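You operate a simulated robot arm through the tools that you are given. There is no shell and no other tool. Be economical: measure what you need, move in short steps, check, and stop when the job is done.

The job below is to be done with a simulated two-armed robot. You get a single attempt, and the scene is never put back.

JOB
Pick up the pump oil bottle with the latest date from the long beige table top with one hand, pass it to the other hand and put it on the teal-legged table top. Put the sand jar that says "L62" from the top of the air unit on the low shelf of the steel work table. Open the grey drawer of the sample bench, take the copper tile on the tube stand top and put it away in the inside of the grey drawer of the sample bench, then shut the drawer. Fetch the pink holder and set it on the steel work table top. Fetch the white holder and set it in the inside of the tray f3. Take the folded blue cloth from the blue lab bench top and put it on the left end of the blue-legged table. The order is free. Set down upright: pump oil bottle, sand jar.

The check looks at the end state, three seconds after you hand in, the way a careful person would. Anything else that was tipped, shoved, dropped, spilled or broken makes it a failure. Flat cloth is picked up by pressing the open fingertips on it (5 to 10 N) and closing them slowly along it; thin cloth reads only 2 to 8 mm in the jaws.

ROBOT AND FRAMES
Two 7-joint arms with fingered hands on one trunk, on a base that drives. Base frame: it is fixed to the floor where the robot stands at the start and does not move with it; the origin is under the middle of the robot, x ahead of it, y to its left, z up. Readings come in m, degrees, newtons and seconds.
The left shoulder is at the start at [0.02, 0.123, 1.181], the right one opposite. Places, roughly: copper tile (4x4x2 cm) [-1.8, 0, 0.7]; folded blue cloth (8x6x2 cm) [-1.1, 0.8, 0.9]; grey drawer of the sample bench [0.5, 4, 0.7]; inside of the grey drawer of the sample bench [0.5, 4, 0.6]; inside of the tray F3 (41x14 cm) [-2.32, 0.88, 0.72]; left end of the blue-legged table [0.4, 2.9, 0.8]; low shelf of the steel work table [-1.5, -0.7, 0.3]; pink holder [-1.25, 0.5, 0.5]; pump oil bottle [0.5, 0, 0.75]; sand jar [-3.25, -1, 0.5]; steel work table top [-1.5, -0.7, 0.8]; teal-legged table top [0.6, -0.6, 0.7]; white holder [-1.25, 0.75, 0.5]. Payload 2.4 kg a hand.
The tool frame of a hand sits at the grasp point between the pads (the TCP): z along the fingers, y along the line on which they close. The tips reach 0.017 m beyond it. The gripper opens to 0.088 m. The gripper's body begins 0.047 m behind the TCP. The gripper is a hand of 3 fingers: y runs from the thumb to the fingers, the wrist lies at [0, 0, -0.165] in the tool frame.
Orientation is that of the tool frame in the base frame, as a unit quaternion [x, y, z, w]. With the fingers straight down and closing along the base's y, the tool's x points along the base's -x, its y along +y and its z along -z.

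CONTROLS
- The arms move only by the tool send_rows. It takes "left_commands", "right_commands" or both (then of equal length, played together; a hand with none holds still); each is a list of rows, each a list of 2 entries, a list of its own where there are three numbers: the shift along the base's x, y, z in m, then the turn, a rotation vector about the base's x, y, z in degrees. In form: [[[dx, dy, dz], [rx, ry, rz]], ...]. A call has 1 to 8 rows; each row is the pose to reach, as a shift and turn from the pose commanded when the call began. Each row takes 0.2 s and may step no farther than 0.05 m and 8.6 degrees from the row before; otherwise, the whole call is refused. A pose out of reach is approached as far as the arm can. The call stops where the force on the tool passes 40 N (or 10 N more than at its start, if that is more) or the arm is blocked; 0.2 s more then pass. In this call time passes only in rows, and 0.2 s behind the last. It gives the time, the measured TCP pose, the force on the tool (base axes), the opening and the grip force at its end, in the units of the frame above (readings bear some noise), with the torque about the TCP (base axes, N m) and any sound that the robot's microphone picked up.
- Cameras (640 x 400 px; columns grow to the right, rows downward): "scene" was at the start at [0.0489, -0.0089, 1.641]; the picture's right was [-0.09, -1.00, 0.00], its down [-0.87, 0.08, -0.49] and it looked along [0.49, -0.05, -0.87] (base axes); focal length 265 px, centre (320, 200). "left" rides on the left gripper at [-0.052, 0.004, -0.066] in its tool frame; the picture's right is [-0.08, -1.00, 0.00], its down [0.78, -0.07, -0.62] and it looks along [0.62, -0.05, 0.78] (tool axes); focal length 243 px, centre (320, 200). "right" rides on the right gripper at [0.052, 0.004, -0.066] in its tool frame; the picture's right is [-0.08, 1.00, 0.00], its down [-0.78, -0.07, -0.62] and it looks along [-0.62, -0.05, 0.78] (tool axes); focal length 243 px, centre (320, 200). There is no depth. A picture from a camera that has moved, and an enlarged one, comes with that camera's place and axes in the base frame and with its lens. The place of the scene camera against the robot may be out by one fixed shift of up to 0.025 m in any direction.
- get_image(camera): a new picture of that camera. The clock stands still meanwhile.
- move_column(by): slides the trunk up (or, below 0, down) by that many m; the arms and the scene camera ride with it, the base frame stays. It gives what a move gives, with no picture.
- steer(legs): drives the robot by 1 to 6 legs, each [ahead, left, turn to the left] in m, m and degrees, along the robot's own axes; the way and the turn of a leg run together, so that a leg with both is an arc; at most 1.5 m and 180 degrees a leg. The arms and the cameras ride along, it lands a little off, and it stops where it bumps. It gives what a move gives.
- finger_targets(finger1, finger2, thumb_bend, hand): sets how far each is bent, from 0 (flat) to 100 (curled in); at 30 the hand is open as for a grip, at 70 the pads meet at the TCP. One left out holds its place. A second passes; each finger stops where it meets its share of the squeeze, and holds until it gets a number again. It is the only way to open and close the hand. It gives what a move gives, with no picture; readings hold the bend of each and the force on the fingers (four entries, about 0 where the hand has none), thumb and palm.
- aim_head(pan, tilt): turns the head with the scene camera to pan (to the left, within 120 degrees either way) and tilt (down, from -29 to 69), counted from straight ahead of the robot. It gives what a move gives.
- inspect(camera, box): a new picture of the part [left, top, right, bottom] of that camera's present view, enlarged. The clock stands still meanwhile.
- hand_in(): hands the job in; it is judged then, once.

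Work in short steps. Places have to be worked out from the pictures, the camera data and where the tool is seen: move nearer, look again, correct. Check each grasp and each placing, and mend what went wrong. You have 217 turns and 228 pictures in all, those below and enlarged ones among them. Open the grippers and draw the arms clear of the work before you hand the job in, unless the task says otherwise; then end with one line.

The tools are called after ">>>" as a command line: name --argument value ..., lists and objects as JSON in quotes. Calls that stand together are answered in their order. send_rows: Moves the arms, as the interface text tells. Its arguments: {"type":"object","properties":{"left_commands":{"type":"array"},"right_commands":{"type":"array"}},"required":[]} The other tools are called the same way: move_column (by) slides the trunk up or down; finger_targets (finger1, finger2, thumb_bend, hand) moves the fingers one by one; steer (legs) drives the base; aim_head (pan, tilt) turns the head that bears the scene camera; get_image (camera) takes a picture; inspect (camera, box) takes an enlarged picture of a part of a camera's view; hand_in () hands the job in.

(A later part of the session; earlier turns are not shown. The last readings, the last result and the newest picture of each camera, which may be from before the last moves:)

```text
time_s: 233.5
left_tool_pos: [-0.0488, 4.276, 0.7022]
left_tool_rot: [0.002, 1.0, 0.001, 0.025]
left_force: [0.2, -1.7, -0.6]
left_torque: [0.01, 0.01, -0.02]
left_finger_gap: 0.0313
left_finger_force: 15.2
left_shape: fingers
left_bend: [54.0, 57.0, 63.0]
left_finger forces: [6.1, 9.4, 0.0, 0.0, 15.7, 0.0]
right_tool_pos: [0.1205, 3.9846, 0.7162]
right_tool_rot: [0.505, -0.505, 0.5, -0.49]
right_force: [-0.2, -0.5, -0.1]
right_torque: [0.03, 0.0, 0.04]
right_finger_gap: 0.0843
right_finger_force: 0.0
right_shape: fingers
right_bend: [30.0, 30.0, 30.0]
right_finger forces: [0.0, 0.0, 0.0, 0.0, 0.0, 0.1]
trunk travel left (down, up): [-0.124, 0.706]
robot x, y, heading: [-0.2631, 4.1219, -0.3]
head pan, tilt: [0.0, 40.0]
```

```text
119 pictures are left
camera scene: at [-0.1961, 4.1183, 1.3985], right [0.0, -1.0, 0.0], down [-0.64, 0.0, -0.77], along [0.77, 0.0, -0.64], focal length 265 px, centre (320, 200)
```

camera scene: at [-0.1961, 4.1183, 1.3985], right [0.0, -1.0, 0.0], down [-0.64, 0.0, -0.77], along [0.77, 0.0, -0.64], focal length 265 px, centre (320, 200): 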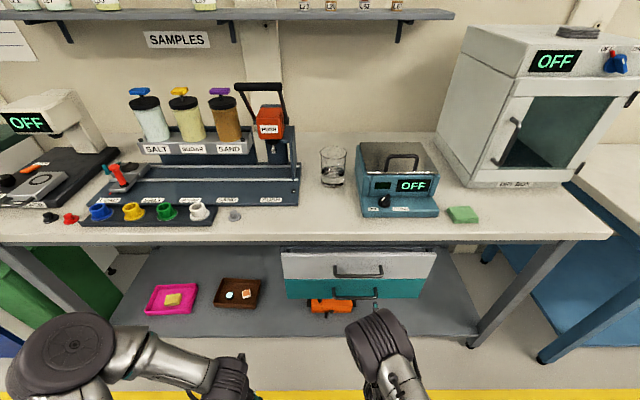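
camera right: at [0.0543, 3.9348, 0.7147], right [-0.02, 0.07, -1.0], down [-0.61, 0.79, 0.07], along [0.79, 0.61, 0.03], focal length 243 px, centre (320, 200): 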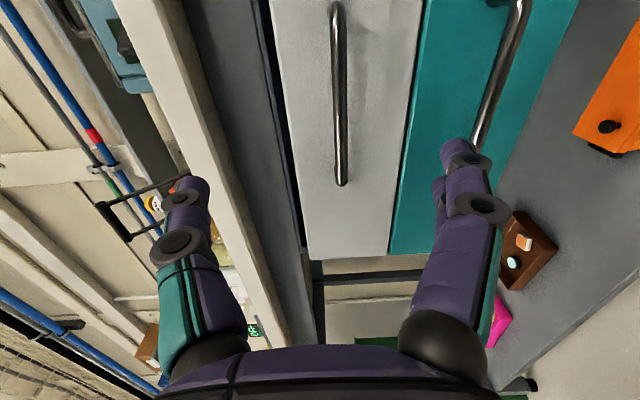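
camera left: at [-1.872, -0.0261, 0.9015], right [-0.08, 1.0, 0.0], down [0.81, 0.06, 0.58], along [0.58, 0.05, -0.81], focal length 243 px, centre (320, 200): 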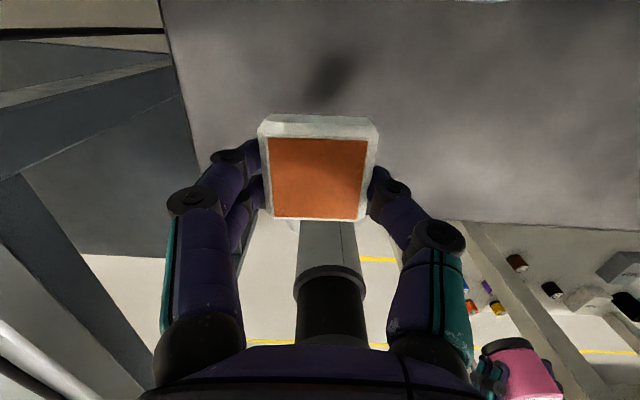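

The handle bar sits about 2 cm lower than the hand axis. I lower the hand and move it 8 cm forward, then check.

>>> send_rows --right_commands '[[[0.02, 0.005, -0.02], [0, 0, 0]], [[0.05, 0.01, -0.02], [0, 0, 0]], [[0.08, 0.015, -0.02], [0, 0, 0]]]'

>>> get_image --camera "right"

```text
time_s: 234.3
left_tool_pos: [-0.0504, 4.2773, 0.7034]
left_tool_rot: [0.002, 1.0, 0.0, 0.025]
left_force: [0.6, -0.6, 0.3]
left_torque: [0.03, -0.01, -0.01]
left_finger_gap: 0.0313
left_finger_force: 15.3
left_shape: fingers
left_bend: [54.0, 57.0, 63.0]
left_finger forces: [6.1, 9.6, 0.1, 0.0, 15.6, 0.0]
right_tool_pos: [0.2019, 3.9985, 0.6956]
right_tool_rot: [0.505, -0.505, 0.5, -0.49]
right_force: [-0.2, 0.0, -0.3]
right_torque: [0.0, 0.03, 0.01]
right_finger_gap: 0.0843
right_finger_force: 0.0
right_shape: fingers
right_bend: [30.0, 30.0, 30.0]
right_finger forces: [0.0, 0.1, 0.0, 0.0, 0.0, 0.1]
trunk travel left (down, up): [-0.124, 0.706]
robot x, y, heading: [-0.2624, 4.1219, -0.5]
head pan, tilt: [0.0, 40.0]
```

```text
118 pictures are left
camera right: at [0.1345, 3.9485, 0.6947], right [-0.02, 0.07, -1.0], down [-0.61, 0.79, 0.07], along [0.79, 0.61, 0.03], focal length 243 px, centre (320, 200)
```

right: 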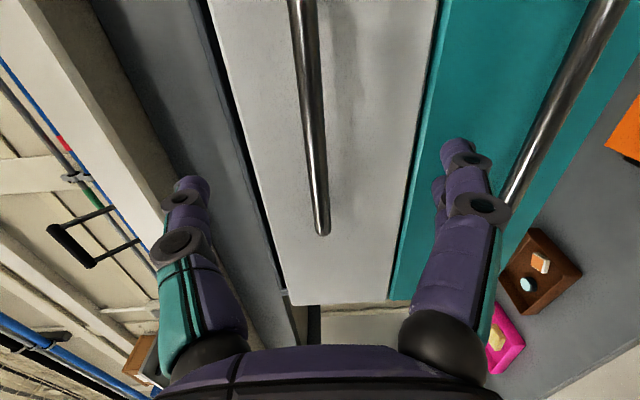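

The bar is at x about 0.247, z about 0.70. I move 4 cm forward so it lies at the TCP, then close on it.

>>> send_rows --right_commands '[[[0.02, 0, 0.004], [0, 0, 0]], [[0.042, 0, 0.004], [0, 0, 0]]]'

>>> finger_targets --hand "right" --finger1 85 --finger2 85 --thumb_bend 85

>>> get_image --camera "right"

```text
time_s: 234.9
left_tool_pos: [-0.049, 4.2764, 0.7028]
left_tool_rot: [0.003, 1.0, 0.0, 0.025]
left_force: [-0.3, -0.1, -0.1]
left_torque: [0.01, 0.03, 0.0]
left_finger_gap: 0.0312
left_finger_force: 15.6
left_shape: fingers
left_bend: [54.0, 57.0, 63.0]
left_finger forces: [6.1, 9.5, 0.0, 0.0, 15.6, 0.0]
right_tool_pos: [0.2421, 4.0006, 0.699]
right_tool_rot: [0.505, -0.505, 0.5, -0.491]
right_force: [0.4, -0.4, -0.5]
right_torque: [-0.02, -0.03, 0.02]
right_finger_gap: 0.0842
right_finger_force: 0.1
right_shape: fingers
right_bend: [30.0, 30.0, 30.0]
right_finger forces: [0.1, 0.1, 0.1, 0.1, 0.1, 0.1]
trunk travel left (down, up): [-0.124, 0.706]
robot x, y, heading: [-0.2614, 4.1227, 0.2]
head pan, tilt: [0.0, 40.0]
```

```text
time_s: 235.9
left_tool_pos: [-0.0499, 4.2761, 0.7025]
left_tool_rot: [0.002, 1.0, 0.0, 0.025]
left_force: [0.2, -0.2, -0.1]
left_torque: [0.03, 0.03, -0.04]
left_finger_gap: 0.0314
left_finger_force: 15.5
left_shape: fingers
left_bend: [54.0, 57.0, 63.0]
left_finger forces: [6.1, 9.5, 0.1, 0.0, 15.6, 0.0]
right_tool_pos: [0.2419, 3.9995, 0.7013]
right_tool_rot: [0.504, -0.504, 0.501, -0.491]
right_force: [-2.4, 0.0, 7.0]
right_torque: [0.01, -0.11, -0.03]
right_finger_gap: 0.0
right_finger_force: 6.7
right_shape: fingers
right_bend: [83.0, 83.0, 76.0]
right_finger forces: [0.0, 0.0, 0.1, 0.0, 13.5, 0.1]
trunk travel left (down, up): [-0.124, 0.706]
robot x, y, heading: [-0.2632, 4.1171, 0.1]
head pan, tilt: [0.0, 40.0]
```

```text
117 pictures are left
camera right: at [0.1751, 3.9493, 0.6992], right [-0.01, 0.07, -1.0], down [-0.61, 0.79, 0.07], along [0.79, 0.61, 0.03], focal length 243 px, centre (320, 200)
```

right: 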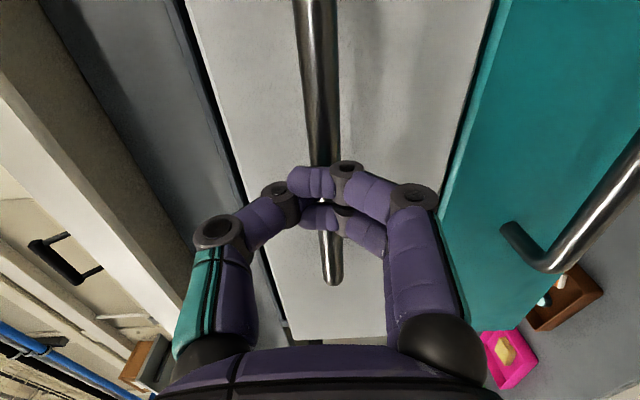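

The fingers closed just short of the bar. I reopen, move 1.6 cm deeper and close again.

>>> finger_targets --hand "right" --finger1 40 --finger2 40 --thumb_bend 40

>>> send_rows --right_commands '[[[0.016, 0, 0], [0, 0, 0]]]'

>>> finger_targets --hand "right" --finger1 85 --finger2 85 --thumb_bend 85

>>> get_image --camera "right"

```text
time_s: 236.9
left_tool_pos: [-0.0503, 4.2772, 0.7018]
left_tool_rot: [0.002, 1.0, 0.0, 0.027]
left_force: [0.6, 0.1, 0.1]
left_torque: [0.01, -0.03, -0.02]
left_finger_gap: 0.0314
left_finger_force: 15.2
left_shape: fingers
left_bend: [54.0, 57.0, 63.0]
left_finger forces: [6.1, 9.5, 0.0, 0.1, 15.6, 0.0]
right_tool_pos: [0.2414, 3.9994, 0.7006]
right_tool_rot: [0.504, -0.504, 0.501, -0.491]
right_force: [-16.6, -0.7, 11.1]
right_torque: [-0.01, -0.13, 0.01]
right_finger_gap: 0.0286
right_finger_force: 9.0
right_shape: fingers
right_bend: [79.0, 79.0, 40.0]
right_finger forces: [9.1, 9.1, 0.1, 0.1, 0.1, 0.1]
trunk travel left (down, up): [-0.124, 0.706]
robot x, y, heading: [-0.265, 4.1181, -0.3]
head pan, tilt: [0.0, 40.0]
```

```text
time_s: 237.3
left_tool_pos: [-0.0511, 4.2771, 0.7021]
left_tool_rot: [0.003, 1.0, 0.0, 0.027]
left_force: [-0.7, 0.5, 0.0]
left_torque: [0.01, -0.02, -0.01]
left_finger_gap: 0.0312
left_finger_force: 15.3
left_shape: fingers
left_bend: [54.0, 57.0, 63.0]
left_finger forces: [6.0, 9.5, 0.0, 0.0, 15.6, 0.0]
right_tool_pos: [0.2571, 3.9995, 0.6993]
right_tool_rot: [-0.506, 0.507, -0.498, 0.489]
right_force: [-27.8, 3.2, -7.3]
right_torque: [0.02, 0.04, -0.02]
right_finger_gap: 0.0338
right_finger_force: 14.2
right_shape: fingers
right_bend: [99.0, 99.0, 40.0]
right_finger forces: [14.3, 14.2, 0.1, 0.0, 0.0, 0.1]
trunk travel left (down, up): [-0.124, 0.706]
robot x, y, heading: [-0.2634, 4.1208, -0.1]
head pan, tilt: [0.0, 40.0]
```

```text
time_s: 237.7
left_tool_pos: [-0.0501, 4.276, 0.7029]
left_tool_rot: [0.003, 1.0, 0.0, 0.025]
left_force: [-0.1, 0.4, -0.8]
left_torque: [0.01, 0.0, 0.0]
left_finger_gap: 0.0314
left_finger_force: 15.8
left_shape: fingers
left_bend: [54.0, 57.0, 63.0]
left_finger forces: [6.1, 9.5, 0.0, 0.0, 15.5, 0.1]
right_tool_pos: [0.2541, 3.9993, 0.6943]
right_tool_rot: [-0.509, 0.51, -0.495, 0.485]
right_force: [-19.2, 0.4, -3.9]
right_torque: [-0.03, -0.1, 0.0]
right_finger_gap: 0.0056
right_finger_force: 21.6
right_shape: fingers
right_bend: [90.0, 90.0, 67.0]
right_finger forces: [14.8, 15.1, 0.0, 0.0, 12.9, 0.1]
trunk travel left (down, up): [-0.124, 0.706]
robot x, y, heading: [-0.2654, 4.1189, -0.4]
head pan, tilt: [0.0, 40.0]
stopped (right hand): the force on the tool passed its limit at 44 N (the readings are from after the stop); the commanded pose is now the measured one
```

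```text
116 pictures are left
camera right: at [0.1868, 3.9487, 0.6941], right [-0.04, 0.08, -1.0], down [-0.61, 0.79, 0.08], along [0.79, 0.61, 0.02], focal length 243 px, centre (320, 200)
```

right: 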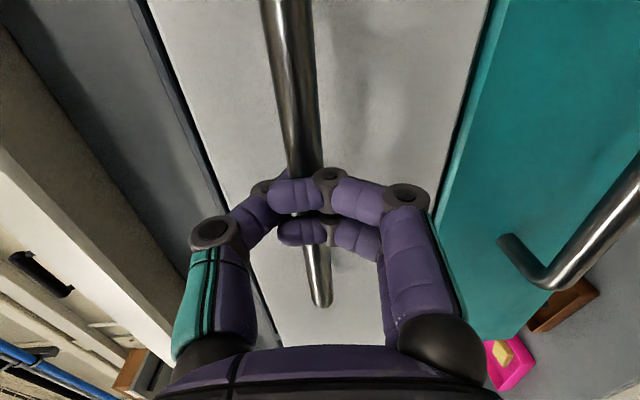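

The curled fingers pressed on the front of the bar. I back off 5 cm, open fully, and look before going in deeper.

>>> send_rows --right_commands '[[[-0.03, 0, 0.003], [0, 0, 0]], [[-0.055, 0, 0.006], [0, 0, 0]]]'

>>> finger_targets --hand "right" --finger1 36 --finger2 36 --thumb_bend 36

>>> get_image --camera "right"

>>> get_image --camera "scene"

```text
time_s: 238.3
left_tool_pos: [-0.0495, 4.2755, 0.704]
left_tool_rot: [0.003, 1.0, 0.0, 0.026]
left_force: [-0.4, -0.3, 0.8]
left_torque: [-0.01, -0.02, 0.02]
left_finger_gap: 0.0312
left_finger_force: 15.6
left_shape: fingers
left_bend: [54.0, 57.0, 63.0]
left_finger forces: [6.1, 9.4, 0.0, 0.1, 15.6, 0.0]
right_tool_pos: [0.2027, 3.9988, 0.7026]
right_tool_rot: [-0.508, 0.508, -0.497, 0.487]
right_force: [1.2, -1.1, 1.6]
right_torque: [-0.03, -0.01, 0.0]
right_finger_gap: 0.0024
right_finger_force: 4.3
right_shape: fingers
right_bend: [88.0, 88.0, 69.0]
right_finger forces: [1.4, 2.0, 0.1, 0.0, 4.7, 0.0]
trunk travel left (down, up): [-0.124, 0.706]
robot x, y, heading: [-0.2642, 4.1171, 0.1]
head pan, tilt: [0.0, 40.0]
```

```text
time_s: 239.3
left_tool_pos: [-0.0485, 4.2767, 0.7028]
left_tool_rot: [0.003, 1.0, 0.0, 0.026]
left_force: [-0.6, -0.2, 1.1]
left_torque: [0.02, 0.03, 0.02]
left_finger_gap: 0.0312
left_finger_force: 15.3
left_shape: fingers
left_bend: [54.0, 57.0, 63.0]
left_finger forces: [6.2, 9.5, 0.0, 0.0, 15.6, 0.1]
right_tool_pos: [0.2027, 3.9986, 0.7016]
right_tool_rot: [-0.508, 0.509, -0.496, 0.487]
right_force: [-0.3, -0.1, -0.5]
right_torque: [-0.02, 0.03, -0.01]
right_finger_gap: 0.0715
right_finger_force: 0.1
right_shape: fingers
right_bend: [36.0, 36.0, 36.0]
right_finger forces: [0.0, 0.0, 0.0, 0.1, 0.1, 0.1]
trunk travel left (down, up): [-0.124, 0.706]
robot x, y, heading: [-0.2662, 4.1206, 0.1]
head pan, tilt: [0.0, 40.0]
```

```text
115 pictures are left
camera right: at [0.1351, 3.9485, 0.7012], right [-0.03, 0.08, -1.0], down [-0.61, 0.79, 0.08], along [0.79, 0.61, 0.02], focal length 243 px, centre (320, 200)
```

right: 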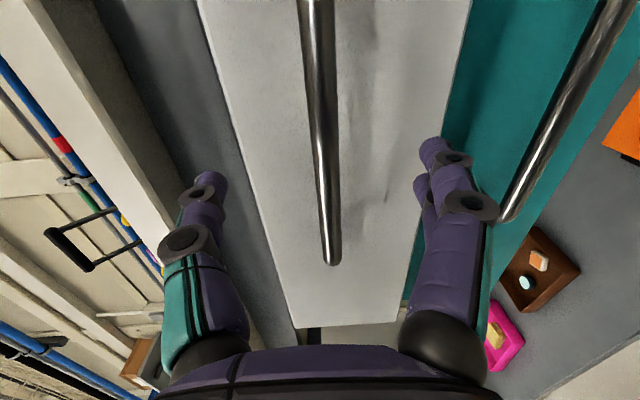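

```text
114 pictures are left
camera scene: at [-0.1963, 4.1183, 1.3985], right [0.0, -1.0, 0.0], down [-0.64, 0.0, -0.77], along [0.77, 0.0, -0.64], focal length 265 px, centre (320, 200)
```

scene: 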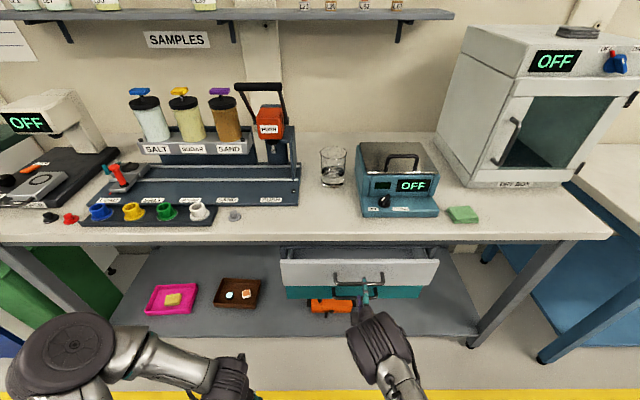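

The drawer has already come out about 2.5 cm. The bar is now near x 0.225; I go in deeper to TCP 0.231 and close around it.

>>> send_rows --right_commands '[[[0.015, 0, 0], [0, 0, 0]], [[0.03, 0, 0], [0, 0, 0]]]'

>>> finger_targets --hand "right" --finger1 68 --finger2 68 --thumb_bend 68

>>> get_image --camera "right"

```text
time_s: 239.9
left_tool_pos: [-0.0495, 4.2758, 0.7018]
left_tool_rot: [0.003, 1.0, 0.0, 0.025]
left_force: [-0.1, -0.2, -0.4]
left_torque: [0.0, 0.02, 0.01]
left_finger_gap: 0.0315
left_finger_force: 15.6
left_shape: fingers
left_bend: [54.0, 57.0, 63.0]
left_finger forces: [6.1, 9.5, 0.1, 0.0, 15.7, 0.1]
right_tool_pos: [0.2321, 3.9986, 0.7014]
right_tool_rot: [0.508, -0.508, 0.497, -0.486]
right_force: [-0.1, 0.3, -0.6]
right_torque: [-0.02, 0.0, 0.02]
right_finger_gap: 0.071
right_finger_force: 0.1
right_shape: fingers
right_bend: [36.0, 36.0, 36.0]
right_finger forces: [0.1, 0.0, 0.1, 0.0, 0.0, 0.0]
trunk travel left (down, up): [-0.124, 0.706]
robot x, y, heading: [-0.2655, 4.1219, 0.1]
head pan, tilt: [0.0, 40.0]
```

```text
time_s: 240.9
left_tool_pos: [-0.0497, 4.2762, 0.7021]
left_tool_rot: [0.003, 1.0, 0.0, 0.025]
left_force: [-0.2, -0.6, -1.2]
left_torque: [-0.03, -0.01, 0.0]
left_finger_gap: 0.0312
left_finger_force: 15.2
left_shape: fingers
left_bend: [54.0, 57.0, 63.0]
left_finger forces: [6.0, 9.5, 0.0, 0.0, 15.6, 0.0]
right_tool_pos: [0.2319, 3.9992, 0.7022]
right_tool_rot: [-0.508, 0.509, -0.497, 0.486]
right_force: [0.9, 0.3, 0.0]
right_torque: [0.02, 0.0, 0.0]
right_finger_gap: 0.0029
right_finger_force: 0.0
right_shape: fingers
right_bend: [67.0, 68.0, 68.0]
right_finger forces: [0.1, 0.1, 0.0, 0.0, 0.0, 0.0]
trunk travel left (down, up): [-0.124, 0.706]
robot x, y, heading: [-0.2669, 4.1248, -0.0]
head pan, tilt: [0.0, 40.0]
```

```text
113 pictures are left
camera right: at [0.1647, 3.9486, 0.7012], right [-0.03, 0.08, -1.0], down [-0.61, 0.79, 0.08], along [0.79, 0.61, 0.02], focal length 243 px, centre (320, 200)
```

right: 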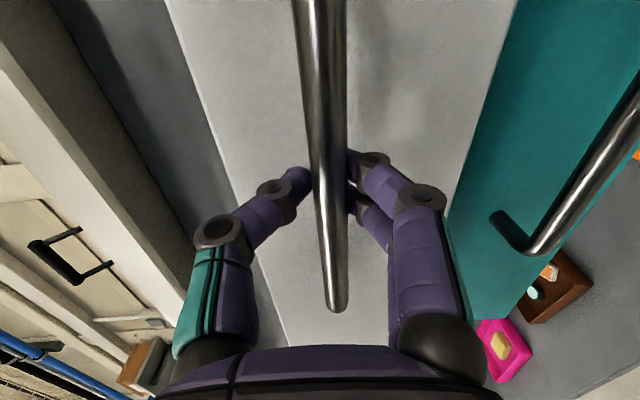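

The fingers are closed behind the bar: a proper hook. I pull the drawer by driving slowly back.

>>> steer --legs '[[-0.1, 0, 0]]'

>>> steer --legs '[[-0.09, 0, 0]]'

>>> get_image --camera "scene"

>>> get_image --camera "right"

```text
time_s: 242.0
left_tool_pos: [-0.1487, 4.2763, 0.703]
left_tool_rot: [0.003, 1.0, 0.0, 0.026]
left_force: [-0.1, -0.4, 0.0]
left_torque: [0.0, 0.01, 0.01]
left_finger_gap: 0.0312
left_finger_force: 15.7
left_shape: fingers
left_bend: [54.0, 57.0, 63.0]
left_finger forces: [6.1, 9.5, 0.0, 0.1, 15.5, 0.1]
right_tool_pos: [0.1337, 3.9992, 0.7032]
right_tool_rot: [0.509, -0.508, 0.497, -0.486]
right_force: [0.4, -0.3, -0.3]
right_torque: [-0.04, 0.03, -0.02]
right_finger_gap: 0.0026
right_finger_force: 0.0
right_shape: fingers
right_bend: [68.0, 68.0, 68.0]
right_finger forces: [0.0, 0.0, 0.0, 0.0, 0.0, 0.0]
trunk travel left (down, up): [-0.124, 0.706]
robot x, y, heading: [-0.365, 4.1224, 0.1]
head pan, tilt: [0.0, 40.0]
```

```text
time_s: 243.1
left_tool_pos: [-0.2403, 4.2764, 0.7037]
left_tool_rot: [0.003, 1.0, 0.0, 0.025]
left_force: [-0.5, -0.5, -0.3]
left_torque: [-0.01, 0.01, 0.02]
left_finger_gap: 0.0312
left_finger_force: 15.7
left_shape: fingers
left_bend: [54.0, 57.0, 63.0]
left_finger forces: [6.2, 9.6, 0.0, 0.0, 15.6, 0.1]
right_tool_pos: [0.0417, 3.9994, 0.703]
right_tool_rot: [0.509, -0.508, 0.496, -0.486]
right_force: [0.5, -0.3, 0.4]
right_torque: [0.01, -0.03, -0.02]
right_finger_gap: 0.0025
right_finger_force: 0.0
right_shape: fingers
right_bend: [68.0, 68.0, 68.0]
right_finger forces: [0.0, 0.1, 0.0, 0.1, 0.0, 0.0]
trunk travel left (down, up): [-0.124, 0.706]
robot x, y, heading: [-0.4536, 4.1243, -0.0]
head pan, tilt: [0.0, 40.0]
```

```text
112 pictures are left
camera scene: at [-0.3868, 4.1186, 1.3985], right [0.0, -1.0, 0.0], down [-0.64, 0.0, -0.77], along [0.77, 0.0, -0.64], focal length 265 px, centre (320, 200)
```

scene: 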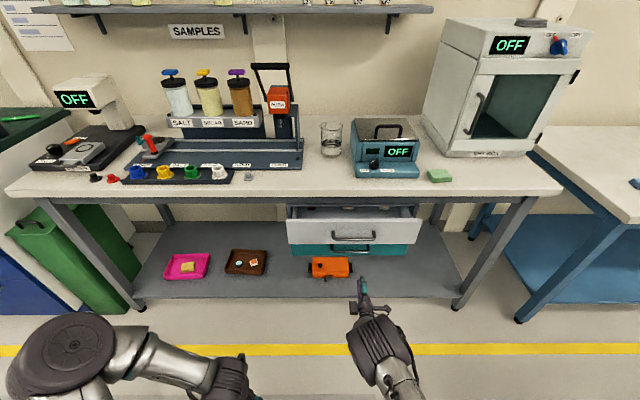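

```text
111 pictures are left
camera right: at [-0.0257, 3.9492, 0.7013], right [-0.03, 0.08, -1.0], down [-0.61, 0.79, 0.08], along [0.79, 0.61, 0.02], focal length 243 px, centre (320, 200)
```

right: 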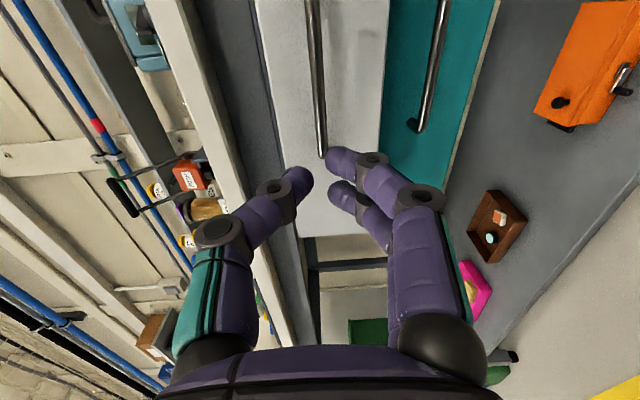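

The drawer moved out to about x 0.20 before the fingers slipped off. I reopen and go in again, and will close more strongly behind the bar.

>>> finger_targets --hand "right" --finger1 36 --finger2 36 --thumb_bend 36

>>> steer --legs '[[0.11, 0, 0]]'

>>> get_image --camera "right"

>>> inspect --camera "scene" --box '[260, 190, 460, 320]'

```text
time_s: 244.1
left_tool_pos: [-0.2397, 4.2758, 0.7022]
left_tool_rot: [0.003, 1.0, 0.0, 0.025]
left_force: [0.7, 0.5, -0.5]
left_torque: [-0.01, 0.02, 0.0]
left_finger_gap: 0.0311
left_finger_force: 15.3
left_shape: fingers
left_bend: [54.0, 57.0, 63.0]
left_finger forces: [6.1, 9.5, 0.0, 0.0, 15.6, 0.0]
right_tool_pos: [0.0425, 4.0004, 0.7014]
right_tool_rot: [-0.508, 0.509, -0.497, 0.486]
right_force: [0.2, -0.1, 0.1]
right_torque: [-0.01, 0.02, 0.02]
right_finger_gap: 0.071
right_finger_force: 0.0
right_shape: fingers
right_bend: [36.0, 36.0, 36.0]
right_finger forces: [0.0, 0.1, 0.0, 0.0, 0.0, 0.0]
trunk travel left (down, up): [-0.124, 0.706]
robot x, y, heading: [-0.4551, 4.1196, 0.1]
head pan, tilt: [0.0, 40.0]
```

```text
time_s: 245.3
left_tool_pos: [-0.1269, 4.2773, 0.7027]
left_tool_rot: [0.004, 1.0, -0.001, 0.026]
left_force: [-0.3, -0.4, 0.0]
left_torque: [0.0, 0.0, -0.01]
left_finger_gap: 0.0313
left_finger_force: 15.1
left_shape: fingers
left_bend: [54.0, 57.0, 63.0]
left_finger forces: [6.1, 9.6, 0.0, 0.0, 15.6, 0.1]
right_tool_pos: [0.1537, 3.9981, 0.7023]
right_tool_rot: [-0.507, 0.509, -0.497, 0.486]
right_force: [0.9, 0.3, 0.4]
right_torque: [-0.03, 0.02, -0.01]
right_finger_gap: 0.0713
right_finger_force: 0.1
right_shape: fingers
right_bend: [36.0, 36.0, 36.0]
right_finger forces: [0.1, 0.1, 0.0, 0.1, 0.0, 0.0]
trunk travel left (down, up): [-0.124, 0.706]
robot x, y, heading: [-0.342, 4.1207, -0.4]
head pan, tilt: [0.0, 40.0]
```

```text
110 pictures are left
camera right: at [0.0867, 3.9484, 0.7012], right [-0.03, 0.08, -1.0], down [-0.61, 0.79, 0.08], along [0.79, 0.61, 0.02], focal length 243 px, centre (320, 200)
```

right: 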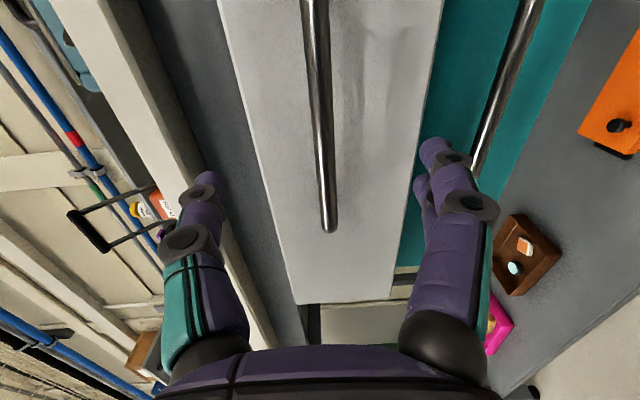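

```text
3.08 times, centred on (360, 255) of scene
camera zoom: at [-0.2742, 4.1183, 1.3985], right [0.0, -1.0, 0.0], down [-0.64, 0.0, -0.77], along [0.77, 0.0, -0.64], focal length 816 px, centre (197, 31)
```

zoom: 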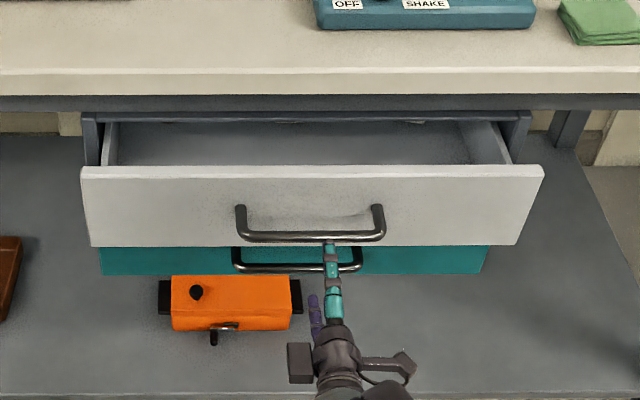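

The drawer is open several cm. I advance 5.4 cm by the base and close firmly behind the bar.

>>> steer --legs '[[0.055, 0, 0]]'

>>> finger_targets --hand "right" --finger1 95 --finger2 95 --thumb_bend 80

>>> get_image --camera "right"

```text
time_s: 246.3
left_tool_pos: [-0.0716, 4.2753, 0.7035]
left_tool_rot: [0.003, 1.0, -0.001, 0.025]
left_force: [0.0, 0.1, -0.3]
left_torque: [0.01, 0.01, -0.01]
left_finger_gap: 0.0315
left_finger_force: 15.4
left_shape: fingers
left_bend: [54.0, 57.0, 63.0]
left_finger forces: [6.1, 9.5, 0.0, 0.0, 15.5, 0.0]
right_tool_pos: [0.2092, 3.9995, 0.701]
right_tool_rot: [-0.508, 0.508, -0.497, 0.486]
right_force: [0.2, 0.0, 0.2]
right_torque: [-0.01, 0.03, 0.03]
right_finger_gap: 0.0709
right_finger_force: 0.1
right_shape: fingers
right_bend: [36.0, 36.0, 36.0]
right_finger forces: [0.1, 0.0, 0.1, 0.0, 0.0, 0.0]
trunk travel left (down, up): [-0.124, 0.706]
robot x, y, heading: [-0.2818, 4.1188, -0.3]
head pan, tilt: [0.0, 40.0]
```

```text
time_s: 247.3
left_tool_pos: [-0.0726, 4.2765, 0.7035]
left_tool_rot: [0.003, 1.0, 0.0, 0.025]
left_force: [0.1, 0.3, -1.4]
left_torque: [0.04, 0.0, 0.04]
left_finger_gap: 0.0313
left_finger_force: 15.5
left_shape: fingers
left_bend: [54.0, 57.0, 63.0]
left_finger forces: [6.1, 9.5, 0.1, 0.1, 15.6, 0.1]
right_tool_pos: [0.2093, 3.9983, 0.7003]
right_tool_rot: [-0.508, 0.509, -0.497, 0.486]
right_force: [-0.2, 0.0, 0.5]
right_torque: [-0.01, 0.0, 0.01]
right_finger_gap: 0.0001
right_finger_force: 0.2
right_shape: fingers
right_bend: [88.0, 88.0, 80.0]
right_finger forces: [0.0, 0.1, 0.0, 0.1, 0.1, 0.0]
trunk travel left (down, up): [-0.124, 0.706]
robot x, y, heading: [-0.2869, 4.1212, -0.1]
head pan, tilt: [0.0, 40.0]
```

```text
108 pictures are left
camera right: at [0.1418, 3.9487, 0.7013], right [-0.03, 0.08, -1.0], down [-0.61, 0.79, 0.08], along [0.79, 0.61, 0.02], focal length 243 px, centre (320, 200)
```

right: 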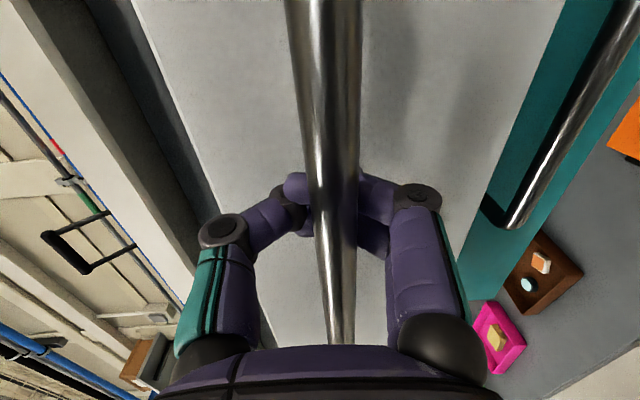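

The fingers fully wrap behind the bar. I pull back 14 cm.

>>> steer --legs '[[-0.14, 0, 0]]'

>>> get_image --camera "scene"

>>> get_image --camera "right"

```text
time_s: 248.6
left_tool_pos: [-0.2137, 4.2761, 0.7021]
left_tool_rot: [0.002, 1.0, 0.001, 0.025]
left_force: [0.6, -0.2, -0.9]
left_torque: [0.01, 0.0, -0.01]
left_finger_gap: 0.0313
left_finger_force: 15.4
left_shape: fingers
left_bend: [54.0, 57.0, 63.0]
left_finger forces: [6.2, 9.5, 0.0, 0.0, 15.6, 0.1]
right_tool_pos: [0.0669, 3.9981, 0.7027]
right_tool_rot: [0.508, -0.508, 0.496, -0.487]
right_force: [0.8, 0.5, -0.2]
right_torque: [-0.01, -0.01, 0.04]
right_finger_gap: 0.0002
right_finger_force: 0.1
right_shape: fingers
right_bend: [88.0, 88.0, 80.0]
right_finger forces: [0.0, 0.0, 0.0, 0.0, 0.0, 0.1]
trunk travel left (down, up): [-0.124, 0.706]
robot x, y, heading: [-0.4291, 4.1242, -0.1]
head pan, tilt: [0.0, 40.0]
```

```text
107 pictures are left
camera scene: at [-0.3604, 4.1185, 1.3986], right [0.0, -1.0, 0.0], down [-0.64, 0.0, -0.77], along [0.77, 0.0, -0.64], focal length 265 px, centre (320, 200)
```

scene: 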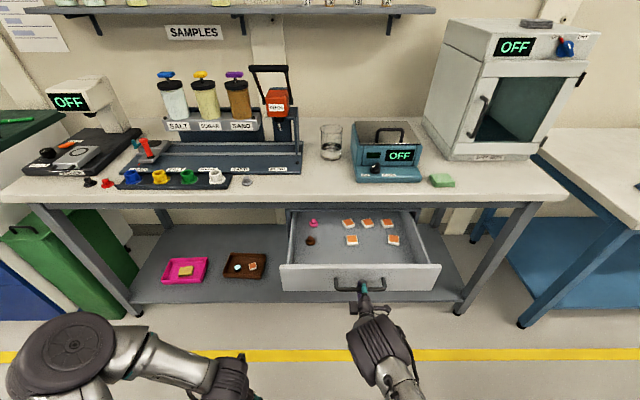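

```text
106 pictures are left
camera right: at [0.0007, 3.9489, 0.7015], right [-0.03, 0.08, -1.0], down [-0.61, 0.79, 0.08], along [0.79, 0.61, 0.02], focal length 243 px, centre (320, 200)
```

right: 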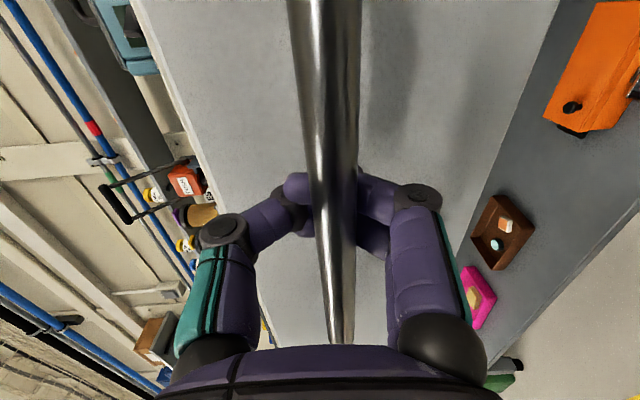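

The drawer is open and shows tiles inside. I pull another 6 cm, then open the hand and back the right arm out.

>>> steer --legs '[[-0.06, 0, 0]]'

>>> send_rows --right_commands '[[[0.012, 0, 0], [0, 0, 0]]]'

>>> finger_targets --hand "right" --finger1 30 --finger2 30 --thumb_bend 30

>>> get_image --camera "right"

>>> get_image --camera "scene"

```text
time_s: 249.6
left_tool_pos: [-0.2742, 4.2766, 0.7031]
left_tool_rot: [0.002, 1.0, -0.001, 0.024]
left_force: [-0.2, 0.6, 1.0]
left_torque: [-0.01, -0.01, 0.0]
left_finger_gap: 0.0312
left_finger_force: 15.8
left_shape: fingers
left_bend: [54.0, 57.0, 63.0]
left_finger forces: [6.1, 9.5, 0.0, 0.0, 15.6, 0.0]
right_tool_pos: [0.0081, 3.9982, 0.7002]
right_tool_rot: [-0.507, 0.508, -0.497, 0.488]
right_force: [-1.0, -0.8, -0.3]
right_torque: [0.03, 0.01, 0.02]
right_finger_gap: 0.0
right_finger_force: 0.0
right_shape: fingers
right_bend: [88.0, 88.0, 80.0]
right_finger forces: [0.0, 0.0, 0.0, 0.0, 0.0, 0.0]
trunk travel left (down, up): [-0.124, 0.706]
robot x, y, heading: [-0.4887, 4.122, -0.1]
head pan, tilt: [0.0, 40.0]
```

```text
time_s: 250.0
left_tool_pos: [-0.2742, 4.2768, 0.7022]
left_tool_rot: [0.003, 1.0, 0.001, 0.026]
left_force: [-0.2, -0.5, -0.4]
left_torque: [-0.02, -0.01, -0.02]
left_finger_gap: 0.0312
left_finger_force: 15.6
left_shape: fingers
left_bend: [54.0, 57.0, 63.0]
left_finger forces: [6.0, 9.5, 0.0, 0.1, 15.6, 0.0]
right_tool_pos: [0.02, 3.999, 0.7023]
right_tool_rot: [-0.508, 0.508, -0.497, 0.487]
right_force: [-1.3, 0.1, -0.3]
right_torque: [0.01, 0.0, 0.02]
right_finger_gap: 0.0
right_finger_force: 0.0
right_shape: fingers
right_bend: [89.0, 88.0, 80.0]
right_finger forces: [0.0, 0.0, 0.0, 0.0, 0.1, 0.0]
trunk travel left (down, up): [-0.124, 0.706]
robot x, y, heading: [-0.4916, 4.1223, -0.4]
head pan, tilt: [0.0, 40.0]
```

```text
time_s: 251.0
left_tool_pos: [-0.2749, 4.2764, 0.7028]
left_tool_rot: [0.003, 1.0, 0.0, 0.025]
left_force: [-0.5, 0.6, -0.5]
left_torque: [0.02, 0.0, -0.05]
left_finger_gap: 0.0313
left_finger_force: 15.8
left_shape: fingers
left_bend: [54.0, 57.0, 63.0]
left_finger forces: [6.1, 9.4, 0.1, 0.1, 15.6, 0.0]
right_tool_pos: [0.0202, 3.9994, 0.7018]
right_tool_rot: [-0.508, 0.508, -0.497, 0.487]
right_force: [-0.4, 0.0, 0.1]
right_torque: [-0.02, 0.0, -0.04]
right_finger_gap: 0.0844
right_finger_force: 0.0
right_shape: fingers
right_bend: [30.0, 30.0, 30.0]
right_finger forces: [0.0, 0.1, 0.1, 0.1, 0.1, 0.0]
trunk travel left (down, up): [-0.124, 0.706]
robot x, y, heading: [-0.4903, 4.1216, -0.2]
head pan, tilt: [0.0, 40.0]
```

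```text
105 pictures are left
camera right: at [-0.0473, 3.9493, 0.7017], right [-0.03, 0.08, -1.0], down [-0.61, 0.79, 0.08], along [0.79, 0.61, 0.02], focal length 243 px, centre (320, 200)
```

right: 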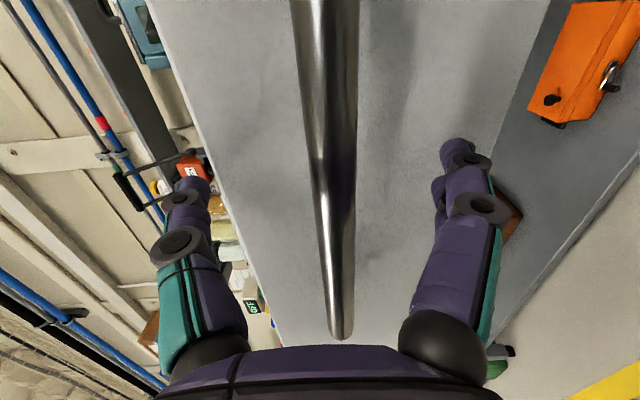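

```text
104 pictures are left
camera scene: at [-0.4208, 4.1186, 1.3985], right [0.0, -1.0, 0.0], down [-0.64, 0.0, -0.77], along [0.77, 0.0, -0.64], focal length 265 px, centre (320, 200)
```

scene: 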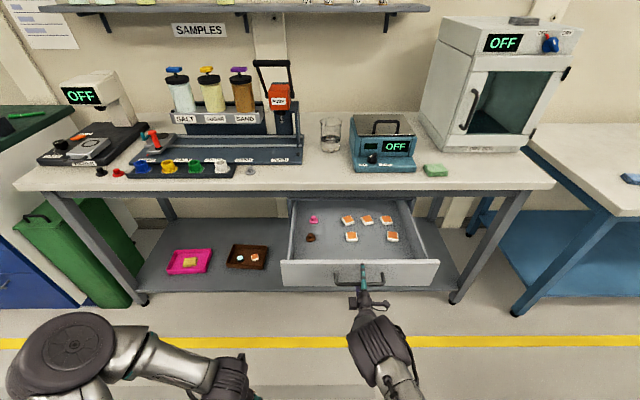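

The right hand is free of the bar. I withdraw it, raise the trunk, and bring the left hand with the tile above the open drawer.

>>> send_rows --right_commands '[[[-0.045, 0, 0], [0, 0, 0]], [[-0.09, 0, 0], [0, 0, 0]], [[-0.13, 0, 0], [0, 0, 0]]]'

>>> move_column --by 0.25

>>> steer --legs '[[0.2, -0.12, 0]]'

>>> send_rows --left_commands '[[[0.045, -0.01, 0], [0, 0, 0]], [[0.09, -0.02, 0], [0, 0, 0]], [[0.135, -0.03, 0], [0, 0, 0]], [[0.18, -0.045, 0], [0, 0, 0]], [[0.215, -0.055, 0], [0, 0, 0]]]'

>>> get_image --camera "left"

>>> get_image --camera "scene"

```text
time_s: 251.8
left_tool_pos: [-0.2753, 4.2765, 0.7031]
left_tool_rot: [0.003, 1.0, 0.0, 0.025]
left_force: [0.8, 0.1, -1.4]
left_torque: [0.03, 0.01, 0.01]
left_finger_gap: 0.0311
left_finger_force: 15.8
left_shape: fingers
left_bend: [54.0, 57.0, 63.0]
left_finger forces: [6.1, 9.5, 0.0, 0.0, 15.6, 0.0]
right_tool_pos: [-0.1108, 4.0005, 0.7032]
right_tool_rot: [-0.507, 0.508, -0.497, 0.487]
right_force: [-0.4, -1.0, -0.2]
right_torque: [-0.02, 0.0, 0.0]
right_finger_gap: 0.084
right_finger_force: 0.2
right_shape: fingers
right_bend: [30.0, 30.0, 30.0]
right_finger forces: [0.0, 0.1, 0.0, 0.0, 0.1, 0.0]
trunk travel left (down, up): [-0.124, 0.706]
robot x, y, heading: [-0.4868, 4.1205, 0.1]
head pan, tilt: [0.0, 40.0]
```

```text
time_s: 254.3
left_tool_pos: [-0.2732, 4.2757, 0.9538]
left_tool_rot: [0.003, 1.0, 0.0, 0.025]
left_force: [0.3, 0.3, -0.3]
left_torque: [0.0, -0.01, -0.01]
left_finger_gap: 0.0312
left_finger_force: 15.4
left_shape: fingers
left_bend: [54.0, 57.0, 63.0]
left_finger forces: [6.1, 9.4, 0.0, 0.0, 15.6, 0.0]
right_tool_pos: [-0.1106, 3.9999, 0.9531]
right_tool_rot: [-0.507, 0.509, -0.497, 0.487]
right_force: [0.4, -0.5, -0.1]
right_torque: [-0.02, -0.01, 0.05]
right_finger_gap: 0.0841
right_finger_force: 0.1
right_shape: fingers
right_bend: [30.0, 30.0, 30.0]
right_finger forces: [0.0, 0.0, 0.0, 0.0, 0.0, 0.0]
trunk travel left (down, up): [-0.374, 0.456]
robot x, y, heading: [-0.4882, 4.1216, -0.0]
head pan, tilt: [0.0, 40.0]
```

```text
time_s: 256.1
left_tool_pos: [-0.0722, 4.1523, 0.9529]
left_tool_rot: [0.004, 1.0, 0.001, 0.025]
left_force: [-0.4, 0.4, -0.5]
left_torque: [-0.01, 0.02, 0.01]
left_finger_gap: 0.0312
left_finger_force: 15.6
left_shape: fingers
left_bend: [54.0, 57.0, 63.0]
left_finger forces: [6.1, 9.5, 0.0, 0.0, 15.6, 0.0]
right_tool_pos: [0.0903, 3.8751, 0.9511]
right_tool_rot: [-0.507, 0.509, -0.497, 0.486]
right_force: [-0.1, -0.8, -0.2]
right_torque: [0.02, 0.0, 0.0]
right_finger_gap: 0.0843
right_finger_force: 0.0
right_shape: fingers
right_bend: [30.0, 30.0, 30.0]
right_finger forces: [0.1, 0.0, 0.1, 0.0, 0.0, 0.0]
trunk travel left (down, up): [-0.374, 0.456]
robot x, y, heading: [-0.2897, 3.9989, -0.6]
head pan, tilt: [0.0, 40.0]
```

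```text
time_s: 257.3
left_tool_pos: [0.1438, 4.0957, 0.9538]
left_tool_rot: [0.006, 1.0, -0.001, 0.024]
left_force: [0.3, 0.0, -0.3]
left_torque: [-0.03, 0.01, 0.01]
left_finger_gap: 0.0313
left_finger_force: 15.5
left_shape: fingers
left_bend: [54.0, 57.0, 63.0]
left_finger forces: [6.0, 9.6, 0.0, 0.1, 15.5, 0.0]
right_tool_pos: [0.09, 3.8748, 0.9515]
right_tool_rot: [-0.507, 0.51, -0.497, 0.486]
right_force: [-0.1, 0.4, -0.4]
right_torque: [-0.02, -0.01, 0.02]
right_finger_gap: 0.0843
right_finger_force: 0.0
right_shape: fingers
right_bend: [30.0, 30.0, 30.0]
right_finger forces: [0.0, 0.1, 0.0, 0.0, 0.1, 0.0]
trunk travel left (down, up): [-0.374, 0.456]
robot x, y, heading: [-0.2881, 4.001, -0.3]
head pan, tilt: [0.0, 40.0]
```

```text
103 pictures are left
camera left: at [0.1936, 4.099, 1.023], right [0.07, -1.0, 0.0], down [-0.81, -0.06, 0.58], along [-0.58, -0.05, -0.81], focal length 243 px, centre (320, 200)
```

left: 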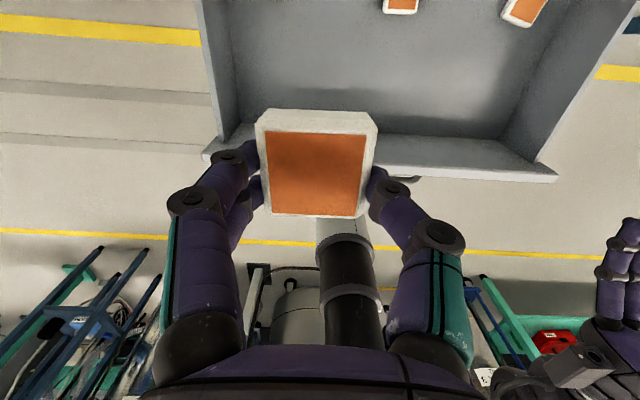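

```text
102 pictures are left
camera scene: at [-0.2198, 3.9952, 1.6485], right [-0.01, -1.0, 0.0], down [-0.64, 0.0, -0.77], along [0.77, 0.0, -0.64], focal length 265 px, centre (320, 200)
```

scene: 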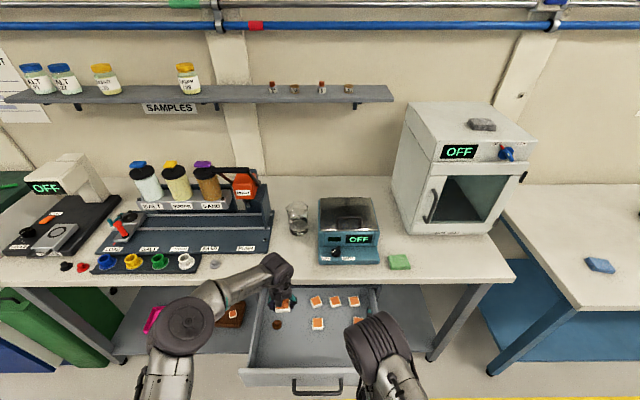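

The tile is over the free front part of the drawer. I lift the right hand out of the way and lower the trunk.

>>> send_rows --right_commands '[[[-0.02, 0, 0.04], [0, 0, 0]], [[-0.04, 0, 0.08], [0, 0, 0]], [[-0.05, 0, 0.12], [0, 0, 0]]]'

>>> move_column --by -0.2

>>> send_rows --left_commands '[[[0, 0, -0.015], [0, 0, 0]], [[0, 0, -0.03], [0, 0, 0]], [[0, 0, -0.04], [0, 0, 0]]]'

>>> get_image --camera "left"

```text
time_s: 258.1
left_tool_pos: [0.1448, 4.0964, 0.9548]
left_tool_rot: [0.005, 1.0, 0.0, 0.025]
left_force: [-0.2, 0.4, 0.0]
left_torque: [-0.02, -0.01, 0.01]
left_finger_gap: 0.0313
left_finger_force: 14.8
left_shape: fingers
left_bend: [54.0, 57.0, 63.0]
left_finger forces: [6.0, 9.5, 0.1, 0.0, 15.6, 0.0]
right_tool_pos: [0.0496, 3.8809, 1.0646]
right_tool_rot: [-0.507, 0.509, -0.498, 0.486]
right_force: [0.5, 0.0, -0.1]
right_torque: [-0.01, -0.01, 0.02]
right_finger_gap: 0.0842
right_finger_force: 0.1
right_shape: fingers
right_bend: [30.0, 30.0, 30.0]
right_finger forces: [0.1, 0.0, 0.0, 0.1, 0.1, 0.1]
right hand out of reach, approached as far as the arm can: row 3
trunk travel left (down, up): [-0.374, 0.456]
robot x, y, heading: [-0.2898, 4.0018, -0.3]
head pan, tilt: [0.0, 40.0]
```

```text
time_s: 260.3
left_tool_pos: [0.1446, 4.0959, 0.7558]
left_tool_rot: [0.005, 1.0, 0.0, 0.025]
left_force: [0.3, -0.2, -1.0]
left_torque: [0.0, 0.01, 0.0]
left_finger_gap: 0.0311
left_finger_force: 15.6
left_shape: fingers
left_bend: [54.0, 57.0, 63.0]
left_finger forces: [6.0, 9.4, 0.0, 0.0, 15.6, 0.1]
right_tool_pos: [0.051, 3.8809, 0.8636]
right_tool_rot: [-0.506, 0.51, -0.498, 0.486]
right_force: [-0.4, 0.4, -0.1]
right_torque: [-0.02, 0.03, -0.01]
right_finger_gap: 0.0841
right_finger_force: 0.2
right_shape: fingers
right_bend: [30.0, 30.0, 30.0]
right_finger forces: [0.1, 0.0, 0.0, 0.0, 0.0, 0.0]
trunk travel left (down, up): [-0.174, 0.656]
robot x, y, heading: [-0.2854, 3.9971, -0.2]
head pan, tilt: [0.0, 40.0]
```

```text
time_s: 261.1
left_tool_pos: [0.1447, 4.0957, 0.7142]
left_tool_rot: [0.005, 1.0, 0.0, 0.024]
left_force: [-0.4, 0.7, -0.2]
left_torque: [0.02, 0.0, 0.02]
left_finger_gap: 0.0312
left_finger_force: 15.6
left_shape: fingers
left_bend: [54.0, 57.0, 63.0]
left_finger forces: [6.0, 9.6, 0.0, 0.0, 15.5, 0.1]
right_tool_pos: [0.0509, 3.8802, 0.8635]
right_tool_rot: [-0.507, 0.509, -0.498, 0.485]
right_force: [-1.1, -0.1, -0.7]
right_torque: [-0.02, -0.03, 0.04]
right_finger_gap: 0.0842
right_finger_force: 0.1
right_shape: fingers
right_bend: [30.0, 30.0, 30.0]
right_finger forces: [0.0, 0.0, 0.0, 0.0, 0.1, 0.0]
trunk travel left (down, up): [-0.174, 0.656]
robot x, y, heading: [-0.2903, 3.9993, -0.7]
head pan, tilt: [0.0, 40.0]
```

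```text
101 pictures are left
camera left: at [0.1939, 4.0991, 0.7834], right [0.08, -1.0, 0.0], down [-0.81, -0.06, 0.58], along [-0.58, -0.05, -0.81], focal length 243 px, centre (320, 200)
```

left: 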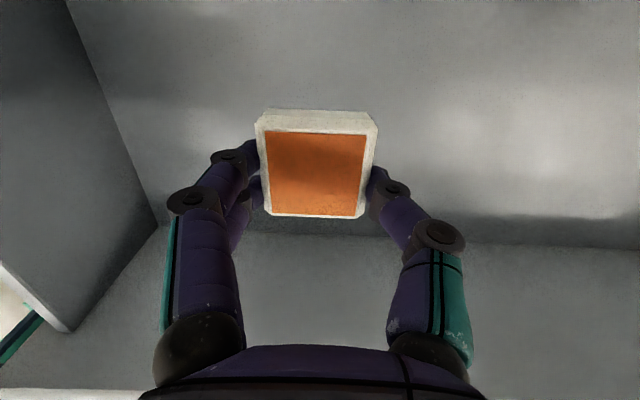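

The drawer floor is near z 0.644. I lower to contact and release.

>>> send_rows --left_commands '[[[0, 0, -0.02], [0, 0, 0]], [[0, 0, -0.032], [0, 0, 0]], [[0, 0, -0.038], [0, 0, 0]], [[0, 0, -0.043], [0, 0, 0]], [[0, 0, -0.048], [0, 0, 0]]]'

>>> get_image --camera "left"

```text
time_s: 262.3
left_tool_pos: [0.1426, 4.0971, 0.667]
left_tool_rot: [0.006, 1.0, 0.0, 0.025]
left_force: [0.3, 0.1, 0.0]
left_torque: [0.01, 0.03, -0.01]
left_finger_gap: 0.031
left_finger_force: 15.5
left_shape: fingers
left_bend: [54.0, 57.0, 63.0]
left_finger forces: [6.0, 9.5, 0.0, 0.0, 15.4, 0.1]
right_tool_pos: [0.0518, 3.8807, 0.8642]
right_tool_rot: [-0.506, 0.51, -0.498, 0.486]
right_force: [-0.1, -0.1, 0.0]
right_torque: [0.01, -0.01, -0.02]
right_finger_gap: 0.0841
right_finger_force: 0.1
right_shape: fingers
right_bend: [30.0, 30.0, 30.0]
right_finger forces: [0.1, 0.0, 0.0, 0.1, 0.0, 0.0]
trunk travel left (down, up): [-0.174, 0.656]
robot x, y, heading: [-0.2863, 4.0003, -0.5]
head pan, tilt: [0.0, 40.0]
```

```text
100 pictures are left
camera left: at [0.193, 4.1, 0.7355], right [0.08, -1.0, 0.0], down [-0.81, -0.06, 0.58], along [-0.58, -0.05, -0.81], focal length 243 px, centre (320, 200)
```

left: 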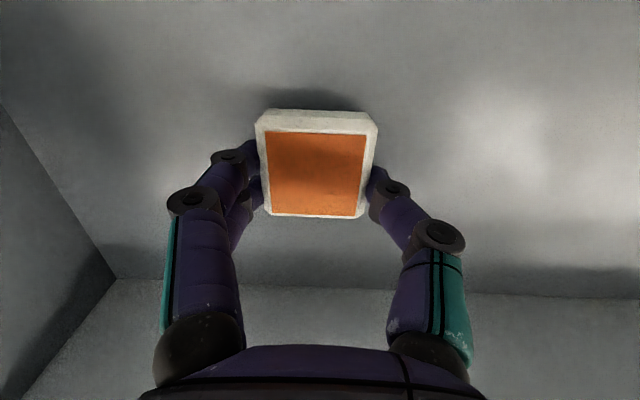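

No contact yet; I lower a little more in 4 mm steps.

>>> send_rows --left_commands '[[[0, 0, -0.004], [0, 0, 0]], [[0, 0, -0.008], [0, 0, 0]], [[0, 0, -0.012], [0, 0, 0]], [[0, 0, -0.016], [0, 0, 0]]]'

```text
time_s: 262.9
left_tool_pos: [0.147, 4.0966, 0.6652]
left_tool_rot: [0.004, 0.999, -0.001, 0.032]
left_force: [1.2, 0.7, 19.1]
left_torque: [0.5, 0.03, -0.08]
left_finger_gap: 0.0308
left_finger_force: 25.4
left_shape: fingers
left_bend: [58.0, 64.0, 64.0]
left_finger forces: [13.4, 21.8, 0.0, 0.0, 16.0, 0.0]
right_tool_pos: [0.0501, 3.8818, 0.8633]
right_tool_rot: [-0.507, 0.509, -0.497, 0.486]
right_force: [-0.2, 0.6, 0.0]
right_torque: [-0.05, -0.01, -0.03]
right_finger_gap: 0.0843
right_finger_force: 0.1
right_shape: fingers
right_bend: [30.0, 30.0, 30.0]
right_finger forces: [0.0, 0.1, 0.1, 0.1, 0.0, 0.0]
trunk travel left (down, up): [-0.174, 0.656]
robot x, y, heading: [-0.2876, 3.9934, -0.5]
head pan, tilt: [0.0, 40.0]
stopped in row 3 (left hand): the force on the tool passed its limit at 45 N (the readings are from after the stop); the commanded pose is now the measured one
```

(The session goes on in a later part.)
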